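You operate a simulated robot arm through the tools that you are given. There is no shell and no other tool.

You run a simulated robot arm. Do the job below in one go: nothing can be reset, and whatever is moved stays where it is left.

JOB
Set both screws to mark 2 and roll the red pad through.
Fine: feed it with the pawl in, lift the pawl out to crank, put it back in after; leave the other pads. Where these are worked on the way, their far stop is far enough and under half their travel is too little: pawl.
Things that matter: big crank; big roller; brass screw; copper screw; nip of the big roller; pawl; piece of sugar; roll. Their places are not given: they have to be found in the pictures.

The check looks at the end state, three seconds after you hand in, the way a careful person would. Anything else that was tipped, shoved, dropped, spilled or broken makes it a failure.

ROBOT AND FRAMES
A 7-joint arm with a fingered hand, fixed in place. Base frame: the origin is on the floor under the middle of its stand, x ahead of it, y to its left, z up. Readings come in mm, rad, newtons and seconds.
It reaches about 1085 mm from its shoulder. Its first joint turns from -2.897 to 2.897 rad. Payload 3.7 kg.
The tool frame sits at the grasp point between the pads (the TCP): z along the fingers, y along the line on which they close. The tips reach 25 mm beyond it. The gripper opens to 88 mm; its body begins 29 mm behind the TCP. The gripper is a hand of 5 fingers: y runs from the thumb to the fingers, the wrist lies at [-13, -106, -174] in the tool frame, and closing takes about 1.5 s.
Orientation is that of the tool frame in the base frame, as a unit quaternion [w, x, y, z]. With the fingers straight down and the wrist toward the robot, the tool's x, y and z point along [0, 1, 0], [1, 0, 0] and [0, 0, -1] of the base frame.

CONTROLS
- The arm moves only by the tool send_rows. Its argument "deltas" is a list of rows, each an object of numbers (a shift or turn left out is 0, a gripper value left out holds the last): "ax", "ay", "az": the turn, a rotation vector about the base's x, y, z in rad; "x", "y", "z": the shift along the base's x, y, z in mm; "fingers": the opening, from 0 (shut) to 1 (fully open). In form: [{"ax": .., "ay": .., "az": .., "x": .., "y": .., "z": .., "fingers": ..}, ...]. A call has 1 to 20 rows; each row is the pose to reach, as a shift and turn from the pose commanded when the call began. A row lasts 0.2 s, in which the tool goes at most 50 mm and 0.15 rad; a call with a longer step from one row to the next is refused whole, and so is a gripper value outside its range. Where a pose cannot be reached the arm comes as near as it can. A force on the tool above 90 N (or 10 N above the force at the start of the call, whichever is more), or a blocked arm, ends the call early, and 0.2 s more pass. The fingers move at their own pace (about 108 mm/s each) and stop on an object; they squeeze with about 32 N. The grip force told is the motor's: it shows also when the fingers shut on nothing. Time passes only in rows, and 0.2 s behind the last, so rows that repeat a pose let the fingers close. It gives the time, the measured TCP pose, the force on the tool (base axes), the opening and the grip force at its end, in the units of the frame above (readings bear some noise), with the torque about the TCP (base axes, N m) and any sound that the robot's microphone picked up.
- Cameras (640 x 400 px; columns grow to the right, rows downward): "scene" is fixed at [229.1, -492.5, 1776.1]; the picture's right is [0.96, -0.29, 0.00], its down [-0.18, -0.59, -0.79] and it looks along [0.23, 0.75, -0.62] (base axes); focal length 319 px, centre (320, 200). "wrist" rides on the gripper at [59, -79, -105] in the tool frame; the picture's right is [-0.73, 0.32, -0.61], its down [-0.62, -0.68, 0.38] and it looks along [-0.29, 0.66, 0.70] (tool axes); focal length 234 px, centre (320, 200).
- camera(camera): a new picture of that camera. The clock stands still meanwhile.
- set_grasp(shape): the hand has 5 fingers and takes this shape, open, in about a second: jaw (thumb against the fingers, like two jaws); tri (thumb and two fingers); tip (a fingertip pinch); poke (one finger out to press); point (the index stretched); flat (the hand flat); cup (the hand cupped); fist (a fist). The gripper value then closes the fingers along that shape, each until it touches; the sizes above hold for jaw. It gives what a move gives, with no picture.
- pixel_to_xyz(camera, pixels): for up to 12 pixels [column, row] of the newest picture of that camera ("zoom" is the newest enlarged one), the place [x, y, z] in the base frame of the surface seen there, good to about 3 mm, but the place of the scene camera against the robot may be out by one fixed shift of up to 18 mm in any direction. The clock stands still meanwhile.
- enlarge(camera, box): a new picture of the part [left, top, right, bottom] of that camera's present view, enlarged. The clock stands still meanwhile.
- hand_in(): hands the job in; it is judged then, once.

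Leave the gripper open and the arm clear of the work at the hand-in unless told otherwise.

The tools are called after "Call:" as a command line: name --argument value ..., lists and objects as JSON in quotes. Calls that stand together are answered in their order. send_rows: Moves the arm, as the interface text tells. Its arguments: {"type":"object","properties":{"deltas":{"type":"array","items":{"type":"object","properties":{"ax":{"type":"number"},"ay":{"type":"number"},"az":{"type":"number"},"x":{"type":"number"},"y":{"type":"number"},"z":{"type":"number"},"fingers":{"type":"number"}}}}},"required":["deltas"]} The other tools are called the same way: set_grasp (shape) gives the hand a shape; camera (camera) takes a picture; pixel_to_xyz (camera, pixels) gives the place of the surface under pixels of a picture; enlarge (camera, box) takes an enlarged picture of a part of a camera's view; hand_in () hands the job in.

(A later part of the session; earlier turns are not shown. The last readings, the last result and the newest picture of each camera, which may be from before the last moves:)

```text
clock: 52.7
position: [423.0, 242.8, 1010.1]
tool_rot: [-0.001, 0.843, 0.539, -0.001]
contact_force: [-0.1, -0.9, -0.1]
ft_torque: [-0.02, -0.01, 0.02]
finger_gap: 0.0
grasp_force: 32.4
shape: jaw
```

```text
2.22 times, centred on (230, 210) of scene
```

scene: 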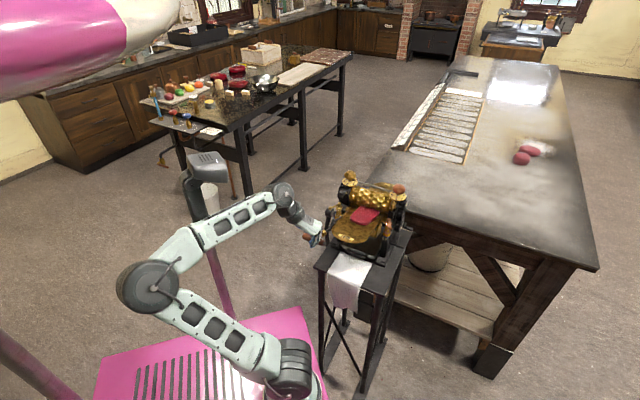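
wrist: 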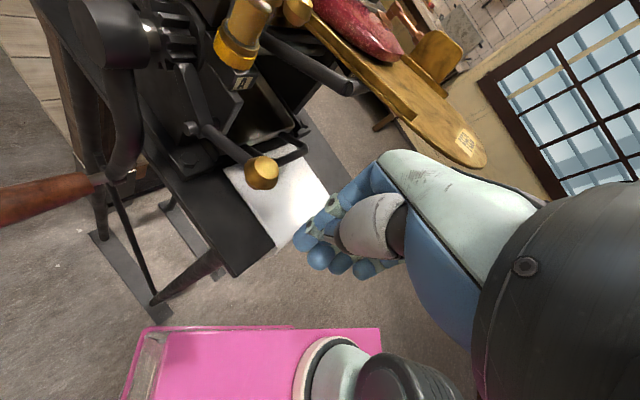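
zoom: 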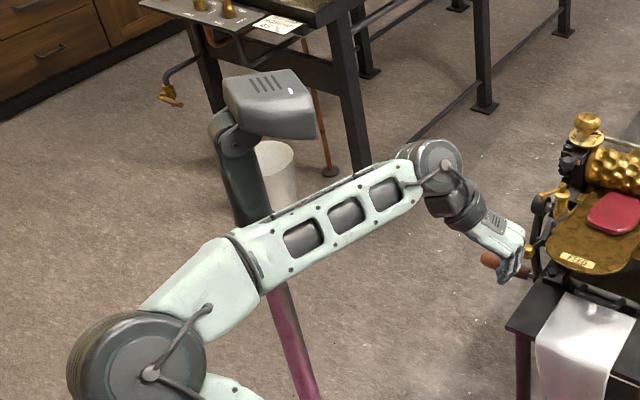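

The hand is free now, at (423,243,1010). I'll lower to z≈985 and turn back to −45° so the index side faces the ball squarely.

Call:
send_rows --deltas '[{"z": -15, "fingers": 0}, {"z": -25, "az": -0.1, "fingers": 0}, {"z": -25, "az": -0.22, "fingers": 0}, {"z": -25, "az": -0.35, "fingers": 0}, {"z": -25, "az": -0.35, "fingers": 0}]'

Call:
camera --camera "wrist"

Call:
camera --camera "scene"

Call:
enlarge --camera "scene" --box '[270, 180, 380, 270]'

```text
clock: 54.1
position: [405.5, 195.9, 951.3]
tool_rot: [-0.02, 0.93, 0.364, -0.043]
contact_force: [0.4, -0.1, -0.4]
ft_torque: [0.02, -0.02, -0.04]
finger_gap: 0.0
grasp_force: 31.9
shape: jaw
stopped in row 5: the arm was blocked; the commanded pose is now the measured one
```

```text
taken
```

wrist: 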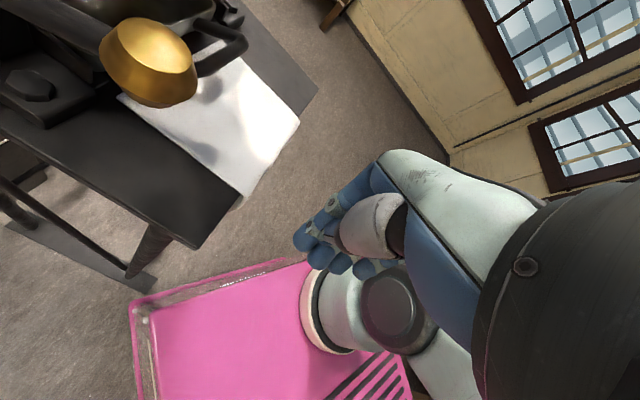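

```text
taken
```

scene: 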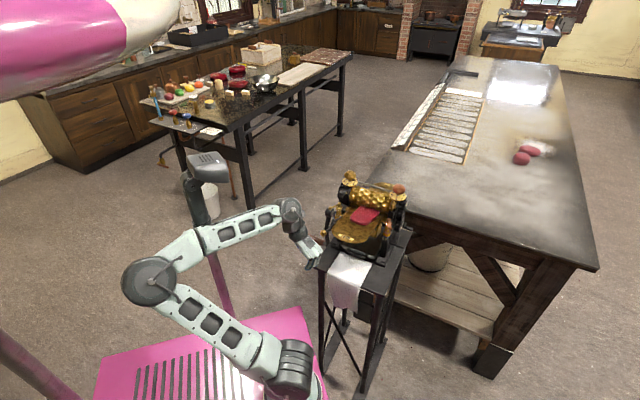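

```text
4.44 times, centred on (325, 225) of scene
```

zoom: 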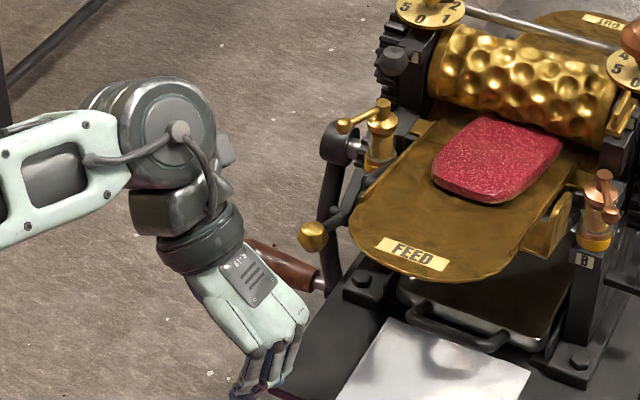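

The forearm hit the post again. That orientation can't be used here with this elbow posture, so I'll retreat upward, turn back to 0°, and use a one-finger shape instead.

Call:
send_rows --deltas '[{"z": 10, "ay": -0.03, "fingers": 0}, {"z": 40, "ay": -0.06, "az": 0.05, "fingers": 0}, {"z": 80, "ay": -0.09, "az": 0.15, "x": 5, "y": 5, "fingers": 0}, {"z": 120, "ay": -0.09, "az": 0.28, "x": 10, "y": 12, "fingers": 0}, {"z": 150, "ay": -0.09, "az": 0.42, "x": 15, "y": 20, "fingers": 0}, {"z": 175, "ay": -0.09, "az": 0.56, "x": 20, "y": 30, "fingers": 0}, {"z": 190, "ay": -0.09, "az": 0.7, "x": 25, "y": 40, "fingers": 1}, {"z": 200, "ay": -0.09, "az": 0.82, "x": 27, "y": 50, "fingers": 1}, {"z": 200, "ay": -0.09, "az": 0.82, "x": 27, "y": 50, "fingers": 1}]'

Call:
set_grasp --shape "poke"

Call:
camera --camera "wrist"

Call:
camera --camera "scene"

```text
clock: 56.1
position: [431.5, 252.8, 1153.9]
tool_rot: [0.017, 0.708, 0.706, -0.002]
contact_force: [0.0, -0.5, -0.4]
ft_torque: [-0.01, 0.02, 0.0]
finger_gap: 87.6
grasp_force: 0.0
shape: jaw
```

```text
clock: 57.0
position: [433.4, 252.5, 1153.4]
tool_rot: [0.017, 0.708, 0.706, -0.003]
contact_force: [0.9, -0.7, 0.4]
ft_torque: [0.0, 0.01, -0.01]
finger_gap: 0.0
grasp_force: 0.1
shape: poke
```

```text
taken
```

wrist: 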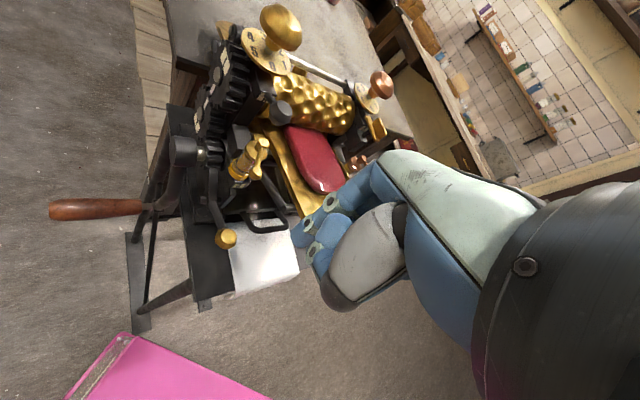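

```text
taken
```

scene: 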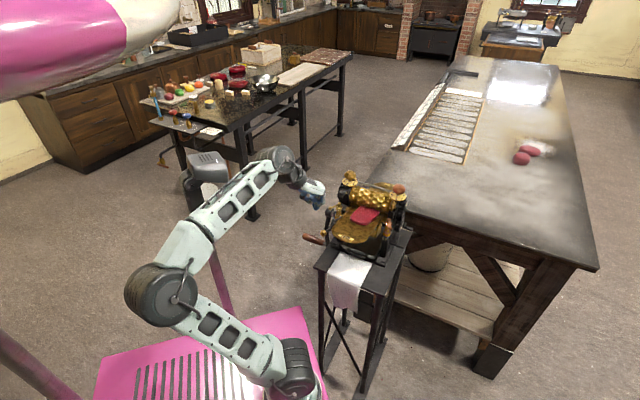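

Call:
enlarge --camera "wrist" --box '[270, 150, 430, 330]'

Call:
enlarge --camera "scene" --box '[260, 140, 360, 230]'

Call:
pixel_to_xyz --camera "wrist" --pixels '[[300, 235], [293, 235], [317, 248], [325, 265], [331, 200], [345, 190], [360, 180], [340, 290], [370, 225], [310, 240]]'

```text
2.22 times, centred on (350, 240) of wrist
```

zoom: 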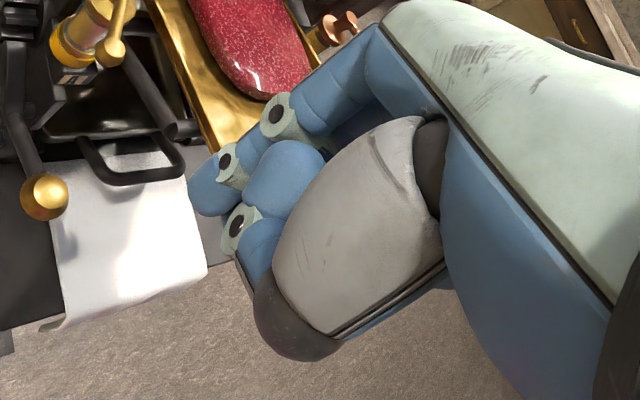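

```text
4.44 times, centred on (310, 185) of scene
```

zoom: 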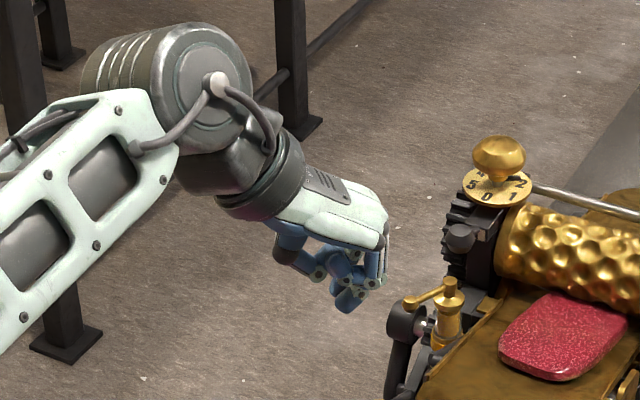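

```text
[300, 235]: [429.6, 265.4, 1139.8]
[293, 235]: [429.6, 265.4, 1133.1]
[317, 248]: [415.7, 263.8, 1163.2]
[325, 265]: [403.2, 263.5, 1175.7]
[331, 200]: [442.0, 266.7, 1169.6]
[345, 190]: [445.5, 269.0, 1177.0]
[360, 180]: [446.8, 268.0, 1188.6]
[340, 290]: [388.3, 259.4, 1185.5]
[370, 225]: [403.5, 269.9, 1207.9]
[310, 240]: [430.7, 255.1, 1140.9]
```

"Poke" is a short bent finger. I'll try "point" to see the stretched index.

Call:
set_grasp --shape "point"

Call:
camera --camera "wrist"

Call:
enlarge --camera "wrist" --box '[240, 130, 430, 330]'

Call:
enlarge --camera "scene" --box '[260, 140, 360, 230]'

```text
clock: 57.9
position: [433.1, 252.4, 1153.6]
tool_rot: [0.018, 0.708, 0.706, -0.003]
contact_force: [0.4, -0.1, 0.0]
ft_torque: [0.0, -0.01, 0.0]
finger_gap: 0.4
grasp_force: 0.2
shape: point
```

```text
taken
```

wrist: 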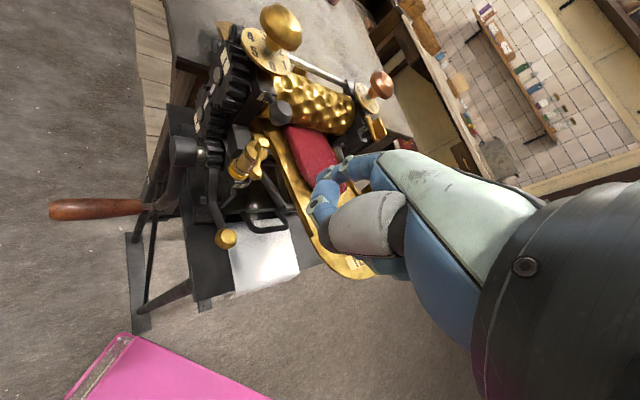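

```text
2.00 times, centred on (335, 230) of wrist
```

zoom: 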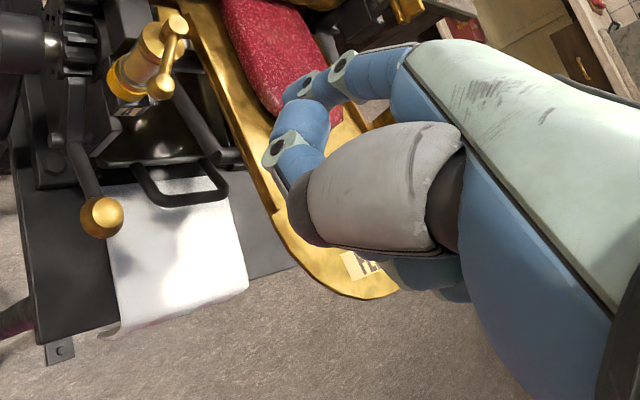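

```text
4.44 times, centred on (310, 185) of scene
```

zoom: 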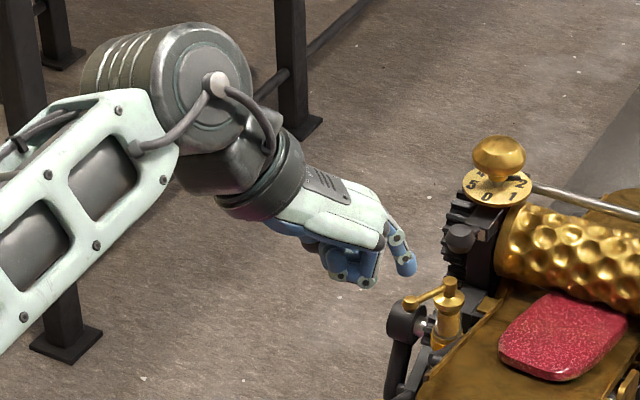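

Call:
pixel_to_xyz --camera "zoom" --pixels '[[406, 268], [405, 256], [398, 238], [388, 222], [366, 280], [345, 275], [380, 250], [300, 255]]'

Call:
pixel_to_xyz --camera "wrist" --pixels '[[322, 173], [343, 163], [318, 203], [310, 208], [330, 185], [365, 168], [372, 262], [340, 230]]'

```text
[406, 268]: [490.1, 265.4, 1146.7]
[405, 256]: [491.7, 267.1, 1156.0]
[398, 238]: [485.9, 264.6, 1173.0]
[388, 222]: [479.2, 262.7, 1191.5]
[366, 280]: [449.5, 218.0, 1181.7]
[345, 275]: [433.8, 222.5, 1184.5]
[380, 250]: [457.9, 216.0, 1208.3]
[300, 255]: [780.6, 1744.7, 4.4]
```

```text
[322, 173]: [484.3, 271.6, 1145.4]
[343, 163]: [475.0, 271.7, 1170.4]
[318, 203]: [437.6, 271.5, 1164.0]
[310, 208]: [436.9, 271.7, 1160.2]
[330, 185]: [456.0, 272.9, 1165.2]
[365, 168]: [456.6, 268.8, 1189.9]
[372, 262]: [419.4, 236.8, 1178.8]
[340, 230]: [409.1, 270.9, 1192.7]
```

"Point" gives a near-vertical index finger about 50 mm ahead of the TCP, with the tip 18 mm below it. That's a good pusher. I'll lower it in front of the ball on the robot side (finger at u≈493, v≈137, tip z≈966).

Call:
send_rows --deltas '[{"x": -10, "y": -4, "z": -10, "ax": 0.01, "ay": 0.007}, {"x": -20, "y": -8, "z": -40, "ax": 0.02, "ay": 0.014}, {"x": -30, "y": -12, "z": -80, "ax": 0.03, "ay": 0.021}, {"x": -38, "y": -12, "z": -120, "ax": 0.03, "ay": 0.021}, {"x": -38, "y": -12, "z": -155, "ax": 0.03, "ay": 0.021}, {"x": -38, "y": -12, "z": -169, "ax": 0.03, "ay": 0.021}, {"x": -38, "y": -12, "z": -169, "ax": 0.03, "ay": 0.021}]'

Call:
camera --camera "wrist"

Call:
camera --camera "scene"

Call:
enlarge --camera "scene" --box '[290, 190, 370, 255]'

```text
clock: 59.5
position: [393.7, 239.9, 985.3]
tool_rot: [0.0, 0.709, 0.706, 0.0]
contact_force: [0.5, -0.6, -0.9]
ft_torque: [-0.01, 0.01, 0.0]
finger_gap: 0.2
grasp_force: 0.2
shape: point
```

```text
taken
```

wrist: 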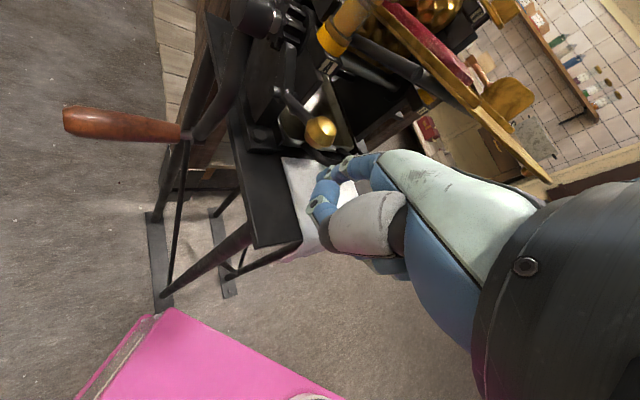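

```text
taken
```

scene: 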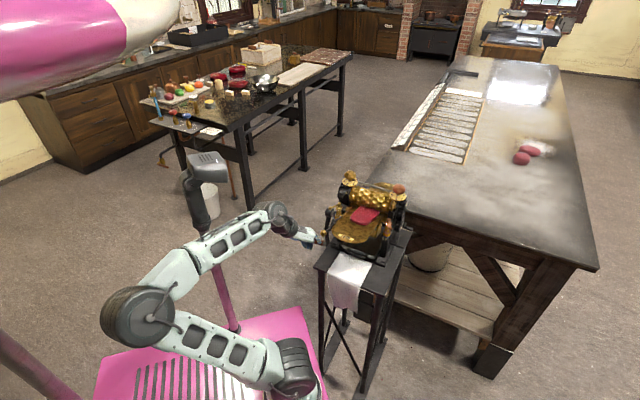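

```text
6.15 times, centred on (330, 222) of scene
```

zoom: 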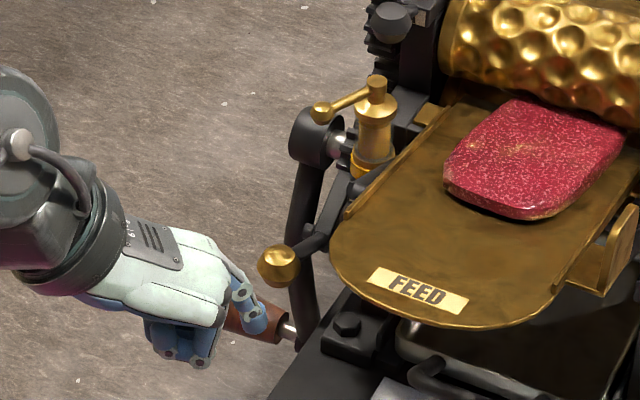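

The finger is beside the ball and the pose is exact. I'll check finger and ball coordinates.

Call:
pixel_to_xyz --camera "wrist" --pixels '[[322, 172], [330, 165], [345, 162], [321, 130], [312, 135], [330, 140], [321, 145]]'

Call:
pixel_to_xyz --camera "zoom" --pixels '[[255, 325], [248, 300], [238, 280], [280, 265], [265, 270], [297, 268], [280, 283]]'

```text
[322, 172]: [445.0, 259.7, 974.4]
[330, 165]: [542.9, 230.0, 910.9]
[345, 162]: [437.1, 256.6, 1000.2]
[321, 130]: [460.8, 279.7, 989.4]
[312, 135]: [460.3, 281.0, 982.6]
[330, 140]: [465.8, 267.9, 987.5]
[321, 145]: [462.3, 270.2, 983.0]
```

```text
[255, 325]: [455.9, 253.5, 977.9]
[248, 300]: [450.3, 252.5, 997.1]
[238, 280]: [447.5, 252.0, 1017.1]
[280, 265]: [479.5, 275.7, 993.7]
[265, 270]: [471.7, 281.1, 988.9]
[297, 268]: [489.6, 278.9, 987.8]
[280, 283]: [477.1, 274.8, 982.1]
```

The finger lines up with the ball along u, with about a 15 mm gap. I'll push forward in small steps, rising slightly to help lift the ball, and watch the force.

Call:
send_rows --deltas '[{"x": 5, "y": 5}, {"x": 9, "y": 9}, {"x": 12, "y": 12}, {"x": 14, "y": 14}, {"x": 16, "y": 16, "z": 1}, {"x": 18, "y": 18, "z": 2}, {"x": 18, "y": 18, "z": 2}]'

Call:
enlarge --camera "scene" --box '[290, 190, 370, 255]'

Call:
camera --camera "wrist"

Call:
enlarge --camera "wrist" --box '[230, 60, 390, 230]'

```text
clock: 61.1
position: [411.7, 258.5, 985.3]
tool_rot: [-0.001, 0.709, 0.706, 0.0]
contact_force: [-5.4, -6.1, -0.4]
ft_torque: [-0.05, 0.04, -0.24]
finger_gap: 80.7
grasp_force: 0.1
shape: point
```

```text
6.15 times, centred on (330, 222) of scene
```

zoom: 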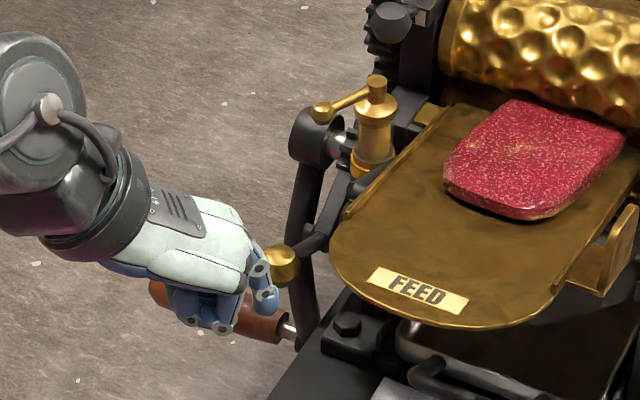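

```text
taken
```

wrist: 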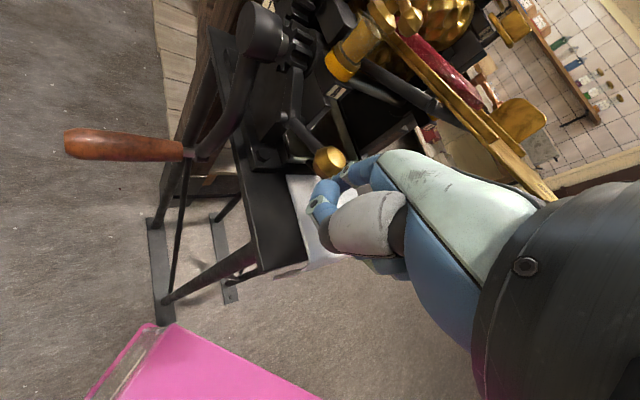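

```text
2.35 times, centred on (310, 145) of wrist
```

zoom: 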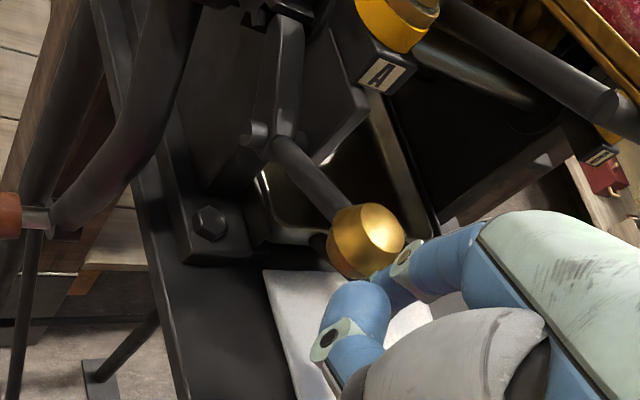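

Contact: about 8 N pushing back. I'll check whether the ball has moved.

Call:
pixel_to_xyz --camera "zoom" --pixels '[[365, 235], [365, 215], [340, 240], [395, 240], [365, 265], [320, 190], [295, 155], [283, 90]]'

Call:
enlarge --camera "scene" --box '[310, 205, 350, 240]'

Call:
pixel_to_xyz --camera "zoom" --pixels '[[240, 240], [262, 245], [225, 225], [240, 225], [255, 265]]'

```text
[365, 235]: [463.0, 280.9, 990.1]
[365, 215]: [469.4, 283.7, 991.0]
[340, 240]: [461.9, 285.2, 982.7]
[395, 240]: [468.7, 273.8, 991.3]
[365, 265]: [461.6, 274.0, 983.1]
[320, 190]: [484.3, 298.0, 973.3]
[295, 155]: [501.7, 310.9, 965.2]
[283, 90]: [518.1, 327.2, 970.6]
```

```text
11.43 times, centred on (330, 222) of scene
```

zoom: 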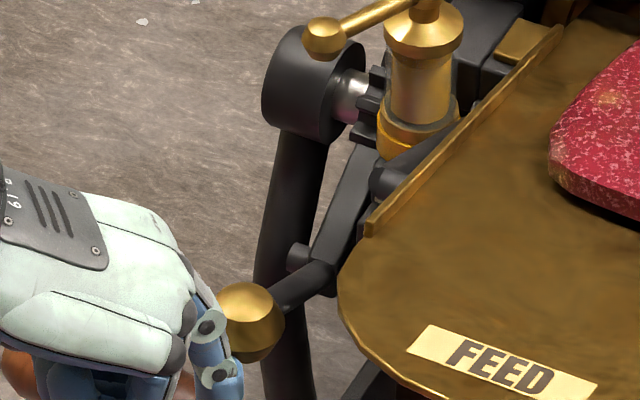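

```text
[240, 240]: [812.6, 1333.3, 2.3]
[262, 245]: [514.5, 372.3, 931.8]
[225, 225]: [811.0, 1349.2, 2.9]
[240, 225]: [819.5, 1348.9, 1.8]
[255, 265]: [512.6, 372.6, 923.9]
```

The ball hasn't moved at 8 N of horizontal push (0.2 N·m), so either this is its stop side or it needs more. I'll test the other sense gently: back off, put the fingertip on top of the ball, and press down a little.

Call:
send_rows --deltas '[{"x": -12, "y": -12}, {"x": -20, "y": -20, "z": 5}, {"x": -20, "y": -20, "z": 30}, {"x": -15, "y": -15, "z": 45}, {"x": -5, "y": -5, "z": 45}, {"x": 5, "y": 5, "z": 45}, {"x": 7, "y": 7, "z": 40}, {"x": 7, "y": 7, "z": 40}]'

Call:
camera --camera "wrist"

Call:
enlarge --camera "wrist" --box '[230, 90, 390, 260]'

Call:
enlarge --camera "scene" --box '[300, 195, 350, 240]'

```text
clock: 62.9
position: [420.1, 265.7, 1026.6]
tool_rot: [-0.002, 0.709, 0.706, 0.0]
contact_force: [-0.3, -0.6, 0.5]
ft_torque: [-0.02, 0.02, 0.01]
finger_gap: 80.6
grasp_force: 0.0
shape: point
```

```text
taken
```

wrist: 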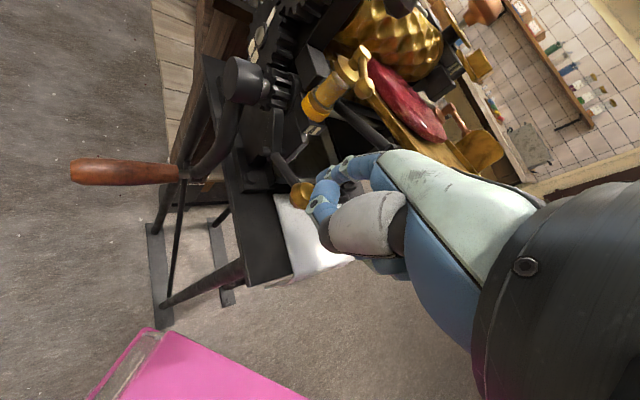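

```text
2.35 times, centred on (310, 175) of wrist
```

zoom: 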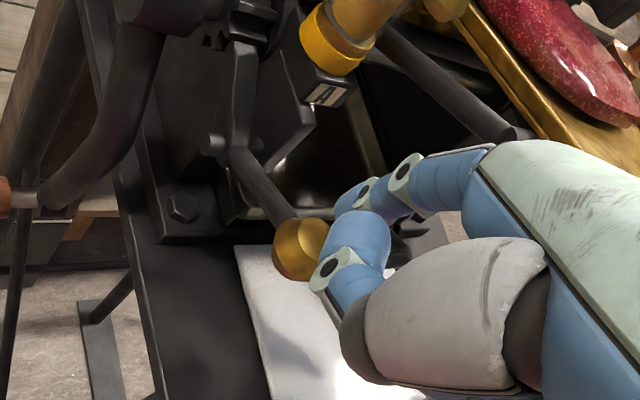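

```text
8.89 times, centred on (325, 218) of scene
```

zoom: 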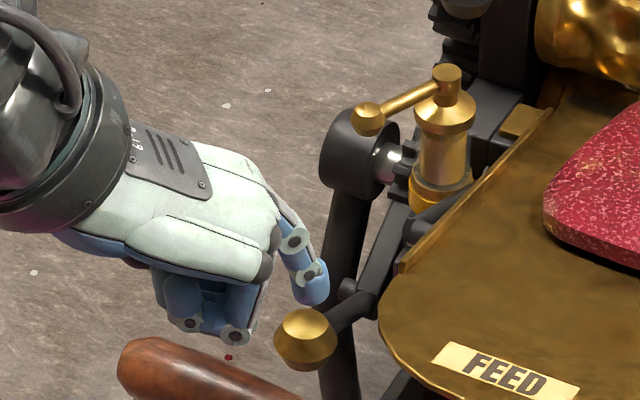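

The fingertip is directly over the ball, about 14 mm above it. I'll press down gently.

Call:
send_rows --deltas '[{"z": -8}, {"z": -12}, {"z": -16}, {"z": -20}, {"z": -20}]'

Call:
enlarge --camera "scene" --box '[300, 195, 350, 240]'

Call:
camera --camera "wrist"

Call:
enlarge --camera "wrist" --box '[230, 90, 390, 260]'

```text
clock: 64.1
position: [418.4, 266.9, 1006.6]
tool_rot: [0.0, 0.708, 0.706, 0.001]
contact_force: [-0.2, -0.9, 1.4]
ft_torque: [-0.01, -0.07, -0.01]
finger_gap: 80.5
grasp_force: 0.1
shape: point
```

```text
8.89 times, centred on (325, 218) of scene
```

zoom: 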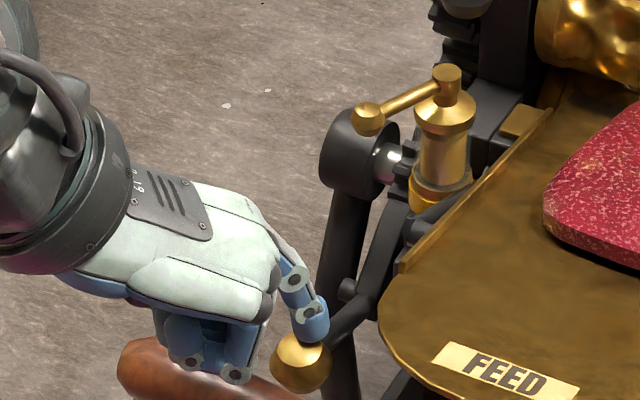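

```text
taken
```

wrist: 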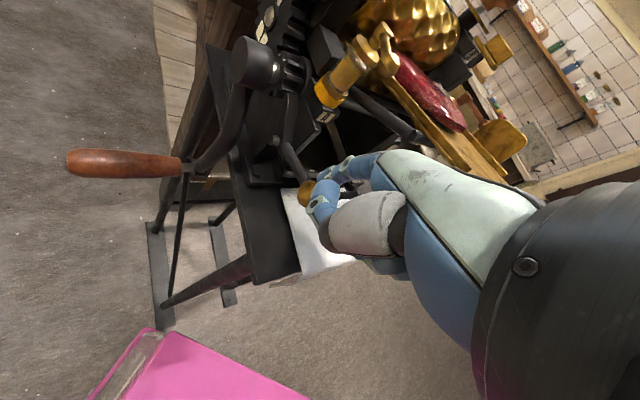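

```text
2.35 times, centred on (310, 175) of wrist
```

zoom: 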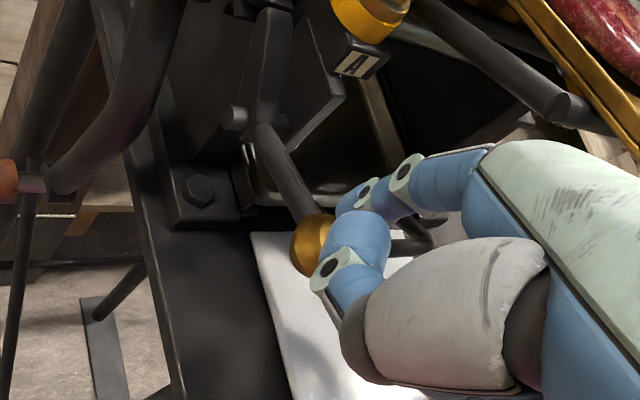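

It moves freely downward (1.4 N): pressing the ball down lifts the pawl tooth out. I'll continue pressing toward the far stop in small steps.

Call:
send_rows --deltas '[{"x": -0.5, "y": -0.5, "z": -4}, {"x": -1, "y": -1, "z": -8}, {"x": -1.5, "y": -1.5, "z": -12}, {"x": -2, "y": -2, "z": -16}, {"x": -2.5, "y": -2.5, "z": -20}, {"x": -2.5, "y": -2.5, "z": -20}]'

Call:
enlarge --camera "scene" --box '[300, 195, 350, 240]'

Call:
camera --camera "wrist"

Call:
enlarge --camera "wrist" --box '[230, 60, 390, 230]'

```text
clock: 65.5
position: [418.0, 263.4, 986.1]
tool_rot: [-0.002, 0.709, 0.706, 0.0]
contact_force: [-0.8, 0.4, 0.7]
ft_torque: [-0.01, -0.01, -0.03]
finger_gap: 80.4
grasp_force: 0.0
shape: point
```

```text
8.89 times, centred on (325, 218) of scene
```

zoom: 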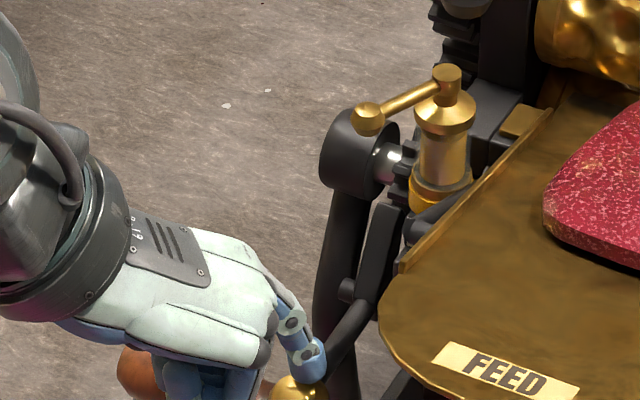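

```text
taken
```

wrist: 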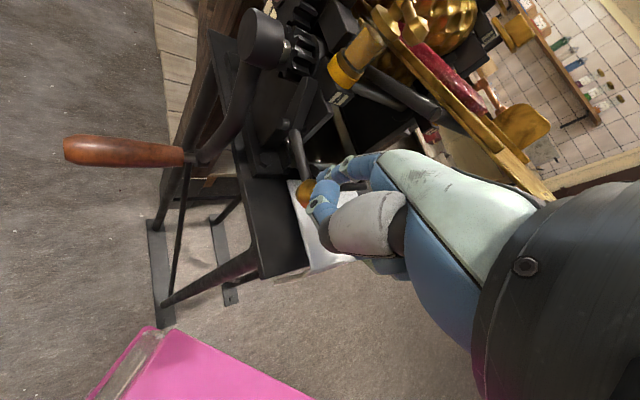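

```text
2.35 times, centred on (310, 145) of wrist
```

zoom: 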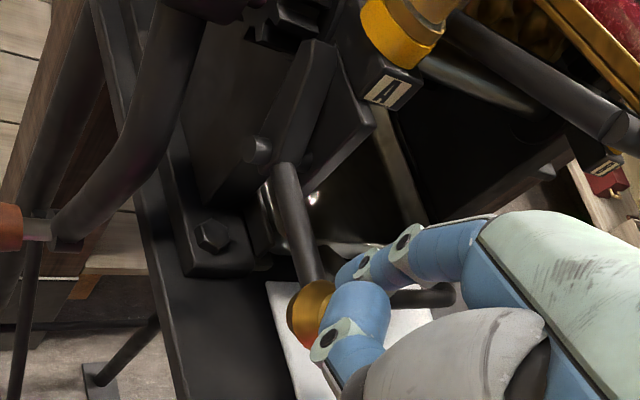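

Still free (under 1 N), and the tooth is clear of the pinion. I'll continue down to its far stop.

Call:
send_rows --deltas '[{"z": -4}, {"z": -8}, {"x": 0.5, "y": 0.5, "z": -12}, {"x": 1, "y": 1, "z": -16}, {"x": 1.5, "y": 1.5, "z": -20}, {"x": 1.5, "y": 1.5, "z": -20}]'

Call:
enlarge --camera "scene" --box '[300, 205, 350, 250]'

Call:
camera --camera "wrist"

Call:
enlarge --camera "wrist" --box '[230, 60, 390, 230]'

```text
clock: 66.9
position: [418.8, 264.7, 966.8]
tool_rot: [0.0, 0.708, 0.706, 0.001]
contact_force: [-4.8, -1.8, 18.6]
ft_torque: [0.14, -0.97, -0.03]
finger_gap: 0.0
grasp_force: 0.1
shape: point
```

```text
8.89 times, centred on (325, 228) of scene
```

zoom: 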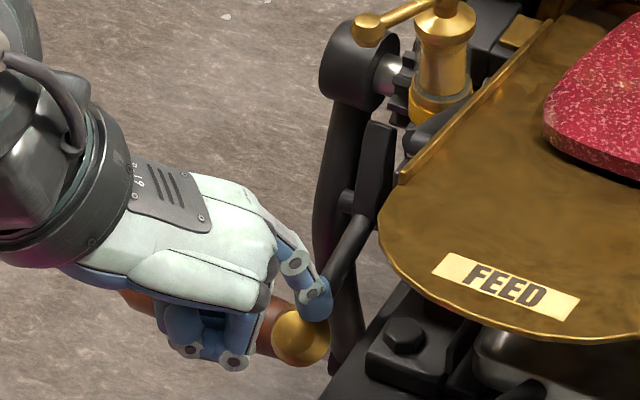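

```text
taken
```

wrist: 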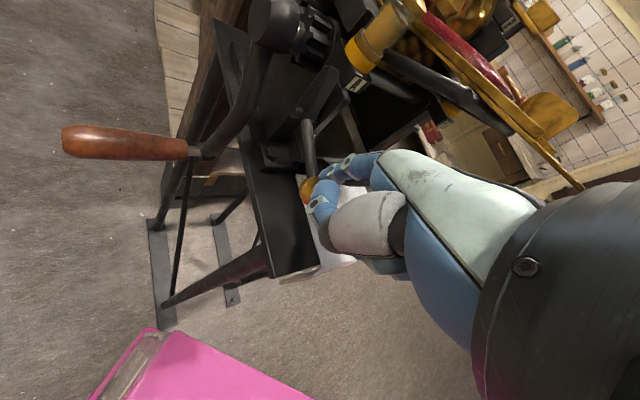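

```text
2.35 times, centred on (310, 145) of wrist
```

zoom: 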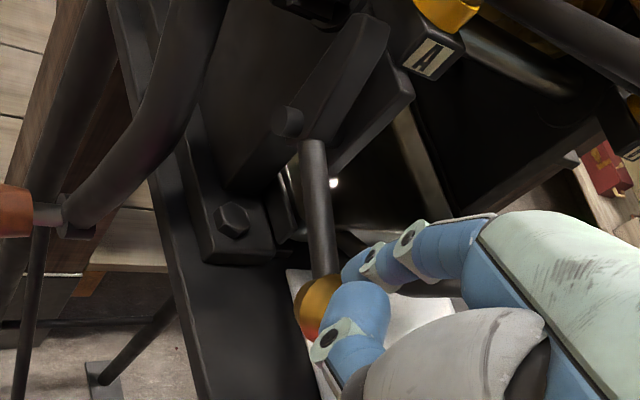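

Force rose to 19 N, so that is the far stop and the pawl is fully out. I'll lift off and see whether it stays.

Call:
send_rows --deltas '[{"z": 5}, {"z": 20, "x": -3, "y": -3}, {"z": 45, "x": -10, "y": -10}, {"z": 80, "x": -15, "y": -15}, {"z": 120, "x": -15, "y": -15}, {"z": 160, "x": -10, "y": -10}, {"z": 180, "x": 0, "y": -5}, {"z": 180, "x": 0, "y": -5}]'

Call:
camera --camera "wrist"

Call:
enlarge --camera "wrist" --box '[170, 120, 290, 260]'

Call:
enlarge --camera "scene" --box '[300, 190, 370, 250]'

```text
clock: 68.7
position: [419.4, 260.5, 1145.6]
tool_rot: [-0.001, 0.708, 0.706, 0.0]
contact_force: [0.0, 0.8, 0.3]
ft_torque: [0.0, 0.01, 0.03]
finger_gap: 0.1
grasp_force: 0.0
shape: point
```

```text
taken
```

wrist: 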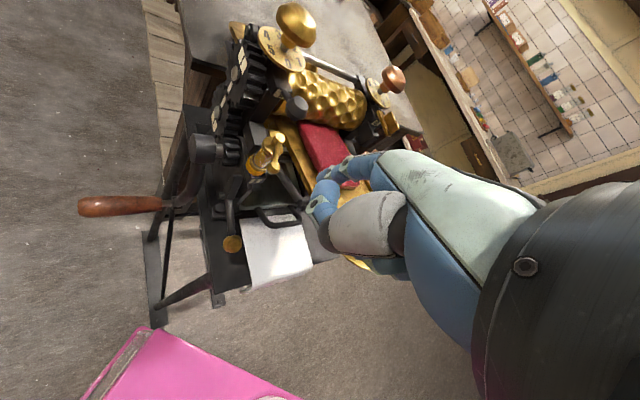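

```text
2.86 times, centred on (230, 190) of wrist
```

zoom: 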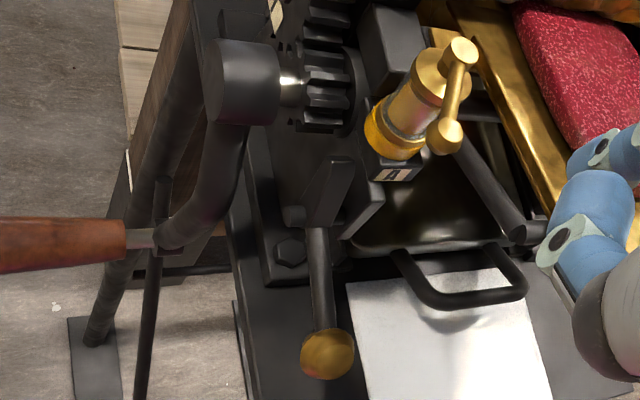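

```text
6.67 times, centred on (335, 220) of scene
```

zoom: 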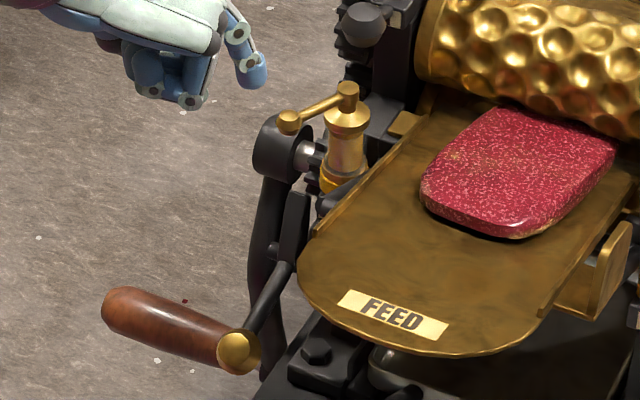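

The pawl stays out, clear of the pinion. Now the crank: I'll measure the handle and hub precisely.

Call:
enlarge --camera "wrist" --box '[70, 120, 250, 240]'

Call:
pixel_to_xyz --camera "wrist" --pixels '[[82, 205], [100, 205], [120, 205], [140, 204], [158, 203], [120, 196], [120, 214], [140, 196], [140, 212], [170, 203], [190, 190], [195, 150]]'

```text
3.33 times, centred on (160, 180) of wrist
```

zoom: 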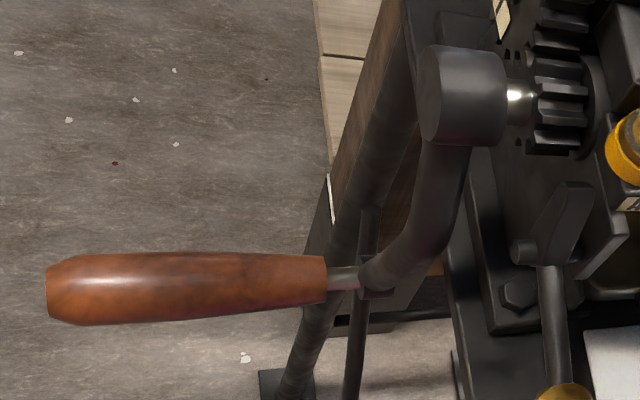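

```text
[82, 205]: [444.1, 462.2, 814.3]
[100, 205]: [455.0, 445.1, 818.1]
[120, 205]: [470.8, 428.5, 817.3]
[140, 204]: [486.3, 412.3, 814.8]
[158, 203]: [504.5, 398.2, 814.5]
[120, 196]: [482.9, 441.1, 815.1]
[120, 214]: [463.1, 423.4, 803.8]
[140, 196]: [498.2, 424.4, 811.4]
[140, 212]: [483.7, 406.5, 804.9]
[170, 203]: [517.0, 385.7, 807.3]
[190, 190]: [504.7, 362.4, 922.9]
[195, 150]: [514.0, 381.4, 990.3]
```

The handle axis is at u≈641, z≈803 (v from −13 to 77), and the hub is at u≈643, z≈983, so the crank radius is about 180 mm. I'll double-check the gear train to be sure of the cranking direction.

Call:
enlarge --camera "wrist" --box '[190, 30, 290, 170]'

Call:
pixel_to_xyz --camera "zoom" --pixels '[[320, 200], [280, 150], [250, 220], [300, 100], [230, 260]]'

Call:
enlarge --camera "scene" --box '[390, 185, 425, 250]'

```text
2.86 times, centred on (240, 100) of wrist
```

zoom: 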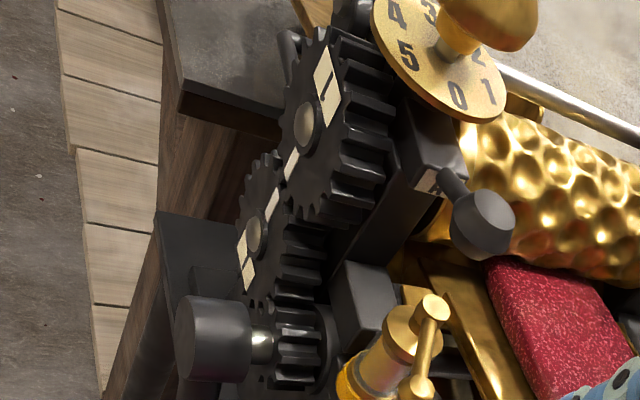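

```text
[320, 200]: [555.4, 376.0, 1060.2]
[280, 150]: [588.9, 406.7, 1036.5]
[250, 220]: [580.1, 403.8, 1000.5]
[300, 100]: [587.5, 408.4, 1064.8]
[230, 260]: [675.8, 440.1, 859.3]
```

```text
6.15 times, centred on (408, 218) of scene
```

zoom: 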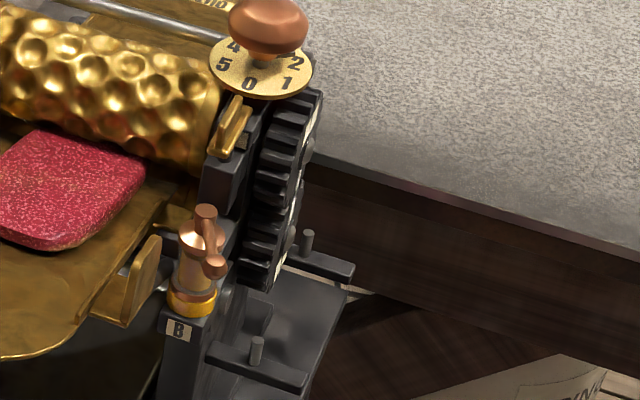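

Call:
pixel_to_xyz --camera "wrist" --pixels '[[234.8, 73.8], [218.3, 112.2], [242, 57], [226, 88], [222, 100], [230, 95], [236, 100], [227, 135], [214, 128]]'

```text
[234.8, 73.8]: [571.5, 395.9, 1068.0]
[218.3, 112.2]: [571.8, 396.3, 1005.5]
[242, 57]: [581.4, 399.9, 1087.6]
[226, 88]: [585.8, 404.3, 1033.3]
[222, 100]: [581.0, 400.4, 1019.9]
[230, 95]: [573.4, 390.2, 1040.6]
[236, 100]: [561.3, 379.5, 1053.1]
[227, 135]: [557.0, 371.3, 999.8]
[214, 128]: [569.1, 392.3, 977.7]
```

Gear check: the upper gear axis is at z≈1068, the lower at z≈1005, and the crank pinion meshes only with the lower one. So the handle must go from the bottom outward (+u), up, over the top, and back down on the robot side to feed toward OUT. Next I'll put the hand back in jaw shape and turn it to about +60°, keeping the elbow away from the post.

Call:
set_grasp --shape "jaw"

Call:
send_rows --deltas '[{"az": 0.12, "z": 10, "fingers": 1}, {"az": 0.25, "z": 20, "fingers": 1}, {"az": 0.38, "z": 30, "fingers": 1}, {"az": 0.51, "z": 40, "fingers": 1}, {"az": 0.64, "z": 40, "fingers": 1}, {"az": 0.78, "z": 40, "fingers": 1}, {"az": 0.92, "z": 40, "fingers": 1}, {"az": 0.92, "z": 40, "fingers": 1}]'

Call:
camera --camera "scene"

```text
clock: 69.6
position: [419.7, 259.9, 1145.6]
tool_rot: [-0.001, 0.708, 0.706, 0.0]
contact_force: [-0.5, -0.3, 0.3]
ft_torque: [0.02, -0.01, 0.03]
finger_gap: 87.8
grasp_force: 0.0
shape: jaw
```

```text
clock: 71.4
position: [418.4, 260.3, 1185.0]
tool_rot: [-0.001, 0.321, 0.947, -0.001]
contact_force: [0.3, 0.2, -0.6]
ft_torque: [0.0, 0.01, 0.02]
finger_gap: 87.8
grasp_force: 0.1
shape: jaw
```

```text
taken
```

scene: 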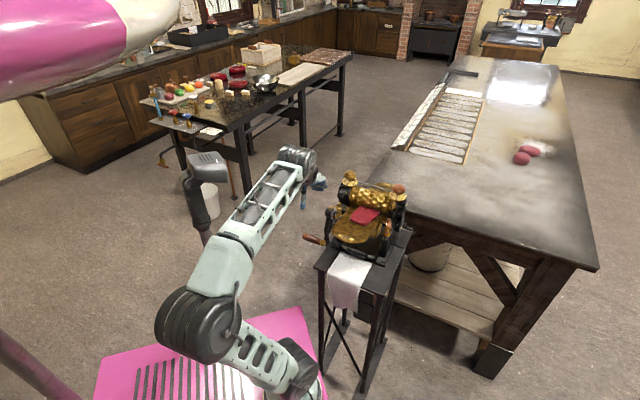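

The elbow now clears the post. I'll translate over to above the crank handle.

Call:
send_rows --deltas '[{"x": 5, "y": 22, "z": 0, "fingers": 1}, {"x": 11, "y": 45, "z": 0, "fingers": 1}, {"x": 17, "y": 68, "z": -10, "fingers": 1}, {"x": 23, "y": 91, "z": -20, "fingers": 1}, {"x": 29, "y": 114, "z": -30, "fingers": 1}, {"x": 35, "y": 137, "z": -42, "fingers": 1}, {"x": 40, "y": 160, "z": -54, "fingers": 1}, {"x": 45.6, "y": 182, "z": -65, "fingers": 1}, {"x": 45.6, "y": 182, "z": -65, "fingers": 1}]'

Call:
camera --camera "scene"

Call:
camera --camera "wrist"

```text
clock: 73.4
position: [464.1, 441.9, 1120.5]
tool_rot: [0.0, 0.321, 0.947, 0.0]
contact_force: [0.6, 0.4, -0.4]
ft_torque: [0.02, 0.01, 0.0]
finger_gap: 88.1
grasp_force: 0.1
shape: jaw
```

```text
taken
```

scene: 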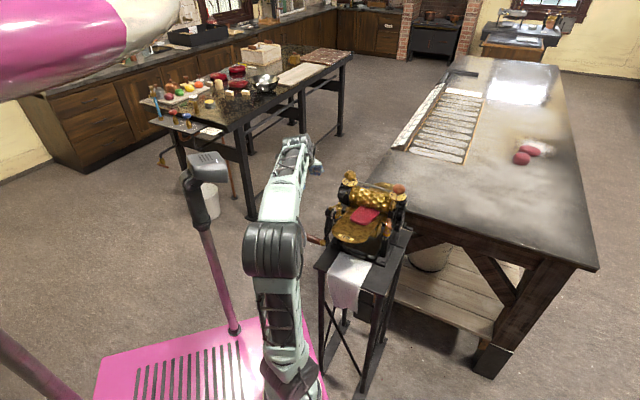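

```text
taken
```

wrist: 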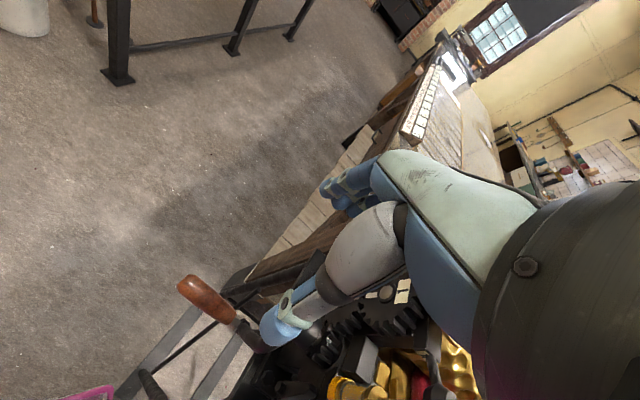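

No blocking, and the elbow is up and clear. I'll descend over the handle to just above it (TCP z=850).

Call:
send_rows --deltas '[{"z": -40, "fingers": 1}, {"z": -80, "fingers": 1}, {"z": -120, "fingers": 1}, {"z": -160, "fingers": 1}, {"z": -200, "fingers": 1}, {"z": -240, "fingers": 1}, {"z": -270, "fingers": 1}, {"z": -270, "fingers": 1}]'

Call:
camera --camera "wrist"

Call:
camera --camera "scene"

Call:
enlarge --camera "scene" --box '[270, 180, 370, 270]'

```text
clock: 75.2
position: [464.8, 442.1, 850.1]
tool_rot: [-0.002, 0.321, 0.947, 0.0]
contact_force: [-0.5, 0.1, 1.0]
ft_torque: [0.0, 0.0, 0.02]
finger_gap: 87.9
grasp_force: 0.0
shape: jaw
```

```text
taken
```

wrist: 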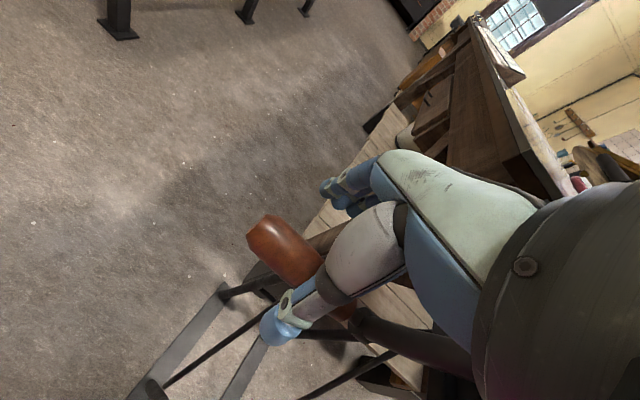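

```text
taken
```

scene: 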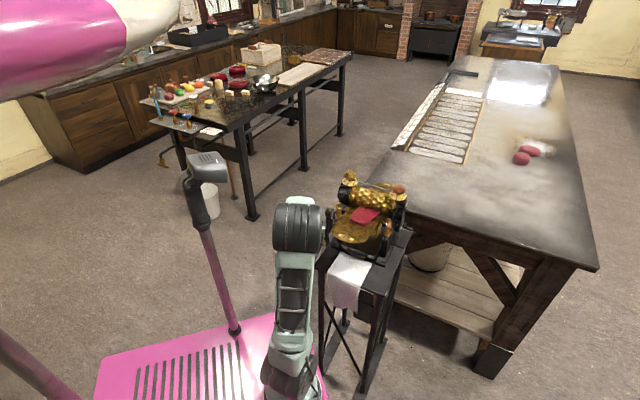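

```text
4.44 times, centred on (320, 225) of scene
```

zoom: 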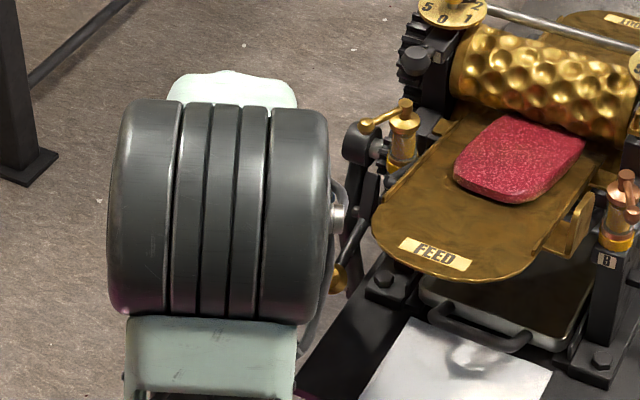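

The handle lies between thumb and fingers. I'll check the elbow's clearance from the pawl and tray, and the handle's position.

Call:
pixel_to_xyz --camera "scene" --pixels '[[297, 225], [318, 225], [310, 205], [318, 245], [295, 290]]'

Call:
pixel_to_xyz --camera "wrist" --pixels '[[285, 245], [262, 235], [300, 262], [280, 225], [320, 265], [270, 255], [350, 312]]'

```text
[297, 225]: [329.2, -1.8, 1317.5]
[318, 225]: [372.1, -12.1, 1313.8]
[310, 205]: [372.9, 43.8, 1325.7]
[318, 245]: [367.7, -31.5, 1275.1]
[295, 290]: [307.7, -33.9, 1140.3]
```

```text
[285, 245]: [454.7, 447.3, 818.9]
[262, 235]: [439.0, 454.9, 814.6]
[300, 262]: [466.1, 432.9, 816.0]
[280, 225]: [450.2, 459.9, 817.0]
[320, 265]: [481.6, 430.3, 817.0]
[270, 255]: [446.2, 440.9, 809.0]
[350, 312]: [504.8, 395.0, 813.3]
```

The handle top is at z≈819 and its axis at u≈641. I'll descend to TCP z=806 and close around it.

Call:
send_rows --deltas '[{"z": -20, "fingers": 1}, {"z": -36, "fingers": 1}, {"z": -44, "fingers": 1}, {"z": -44, "fingers": 0}, {"z": -44, "fingers": 0}, {"z": -44, "fingers": 0}, {"z": -44, "fingers": 0}, {"z": -44, "fingers": 0}, {"z": -44, "fingers": 0}, {"z": -44, "fingers": 0}, {"z": -44, "fingers": 0}]'

Call:
camera --camera "wrist"

Call:
enlarge --camera "wrist" --box '[220, 150, 420, 350]'

```text
clock: 77.6
position: [463.6, 442.3, 806.3]
tool_rot: [-0.001, 0.322, 0.947, -0.001]
contact_force: [0.6, -0.9, -30.0]
ft_torque: [-0.02, 0.07, 0.14]
finger_gap: 17.5
grasp_force: 32.0
shape: jaw
```

```text
taken
```

wrist: 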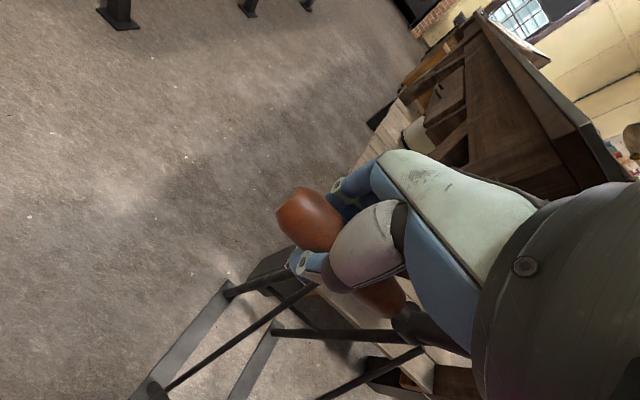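

```text
2.00 times, centred on (320, 250) of wrist
```

zoom: 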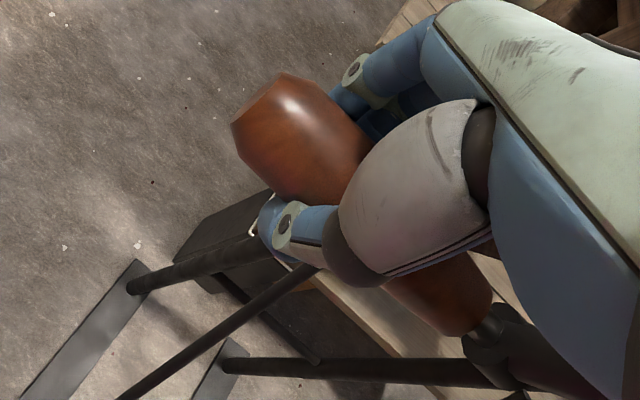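

Gripped around the handle (17.5 mm gap). I'll start cranking with a 30° test: the handle moves outward (+u) and slightly up along its circle.

Call:
send_rows --deltas '[{"x": 11.0, "y": 11.0, "z": -1.3, "fingers": 0}, {"x": 21.9, "y": 21.9, "z": 0.7, "fingers": 0}, {"x": 32.7, "y": 32.7, "z": 4.1, "fingers": 0}, {"x": 43.2, "y": 43.2, "z": 8.8, "fingers": 0}, {"x": 53.3, "y": 53.3, "z": 14.7, "fingers": 0}, {"x": 63.1, "y": 63.1, "z": 21.9, "fingers": 0}, {"x": 63.1, "y": 63.1, "z": 21.9, "fingers": 0}]'

Call:
camera --camera "scene"

Call:
enlarge --camera "scene" --box '[310, 160, 420, 250]'

Call:
camera --camera "wrist"

```text
clock: 79.2
position: [528.0, 505.6, 828.3]
tool_rot: [-0.002, 0.321, 0.947, -0.001]
contact_force: [1.8, -0.3, -7.4]
ft_torque: [-0.05, 0.02, 0.12]
finger_gap: 18.5
grasp_force: 31.9
shape: jaw
```

```text
taken
```

scene: 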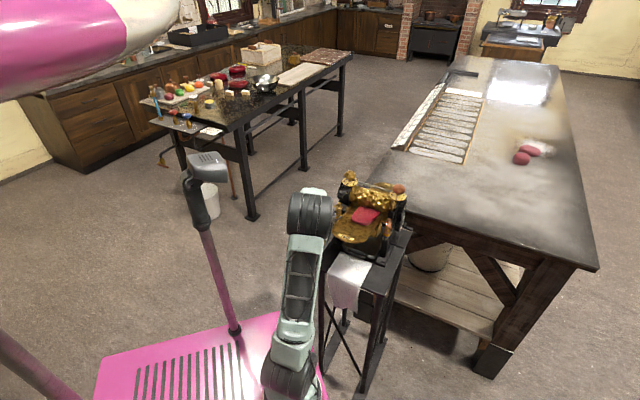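

```text
4.44 times, centred on (365, 205) of scene
```

zoom: 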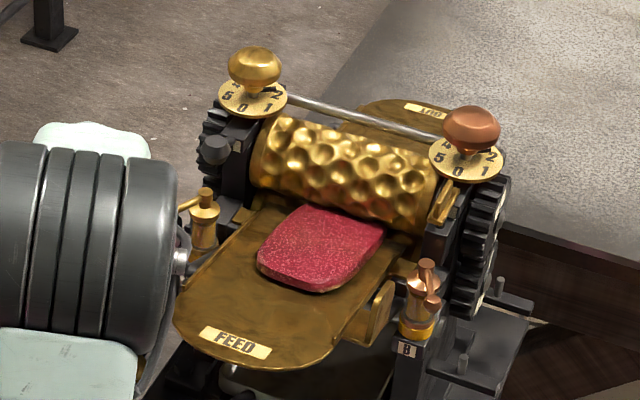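

```text
taken
```

wrist: 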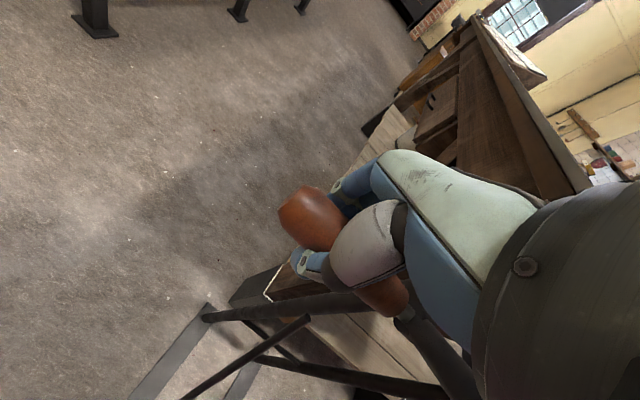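

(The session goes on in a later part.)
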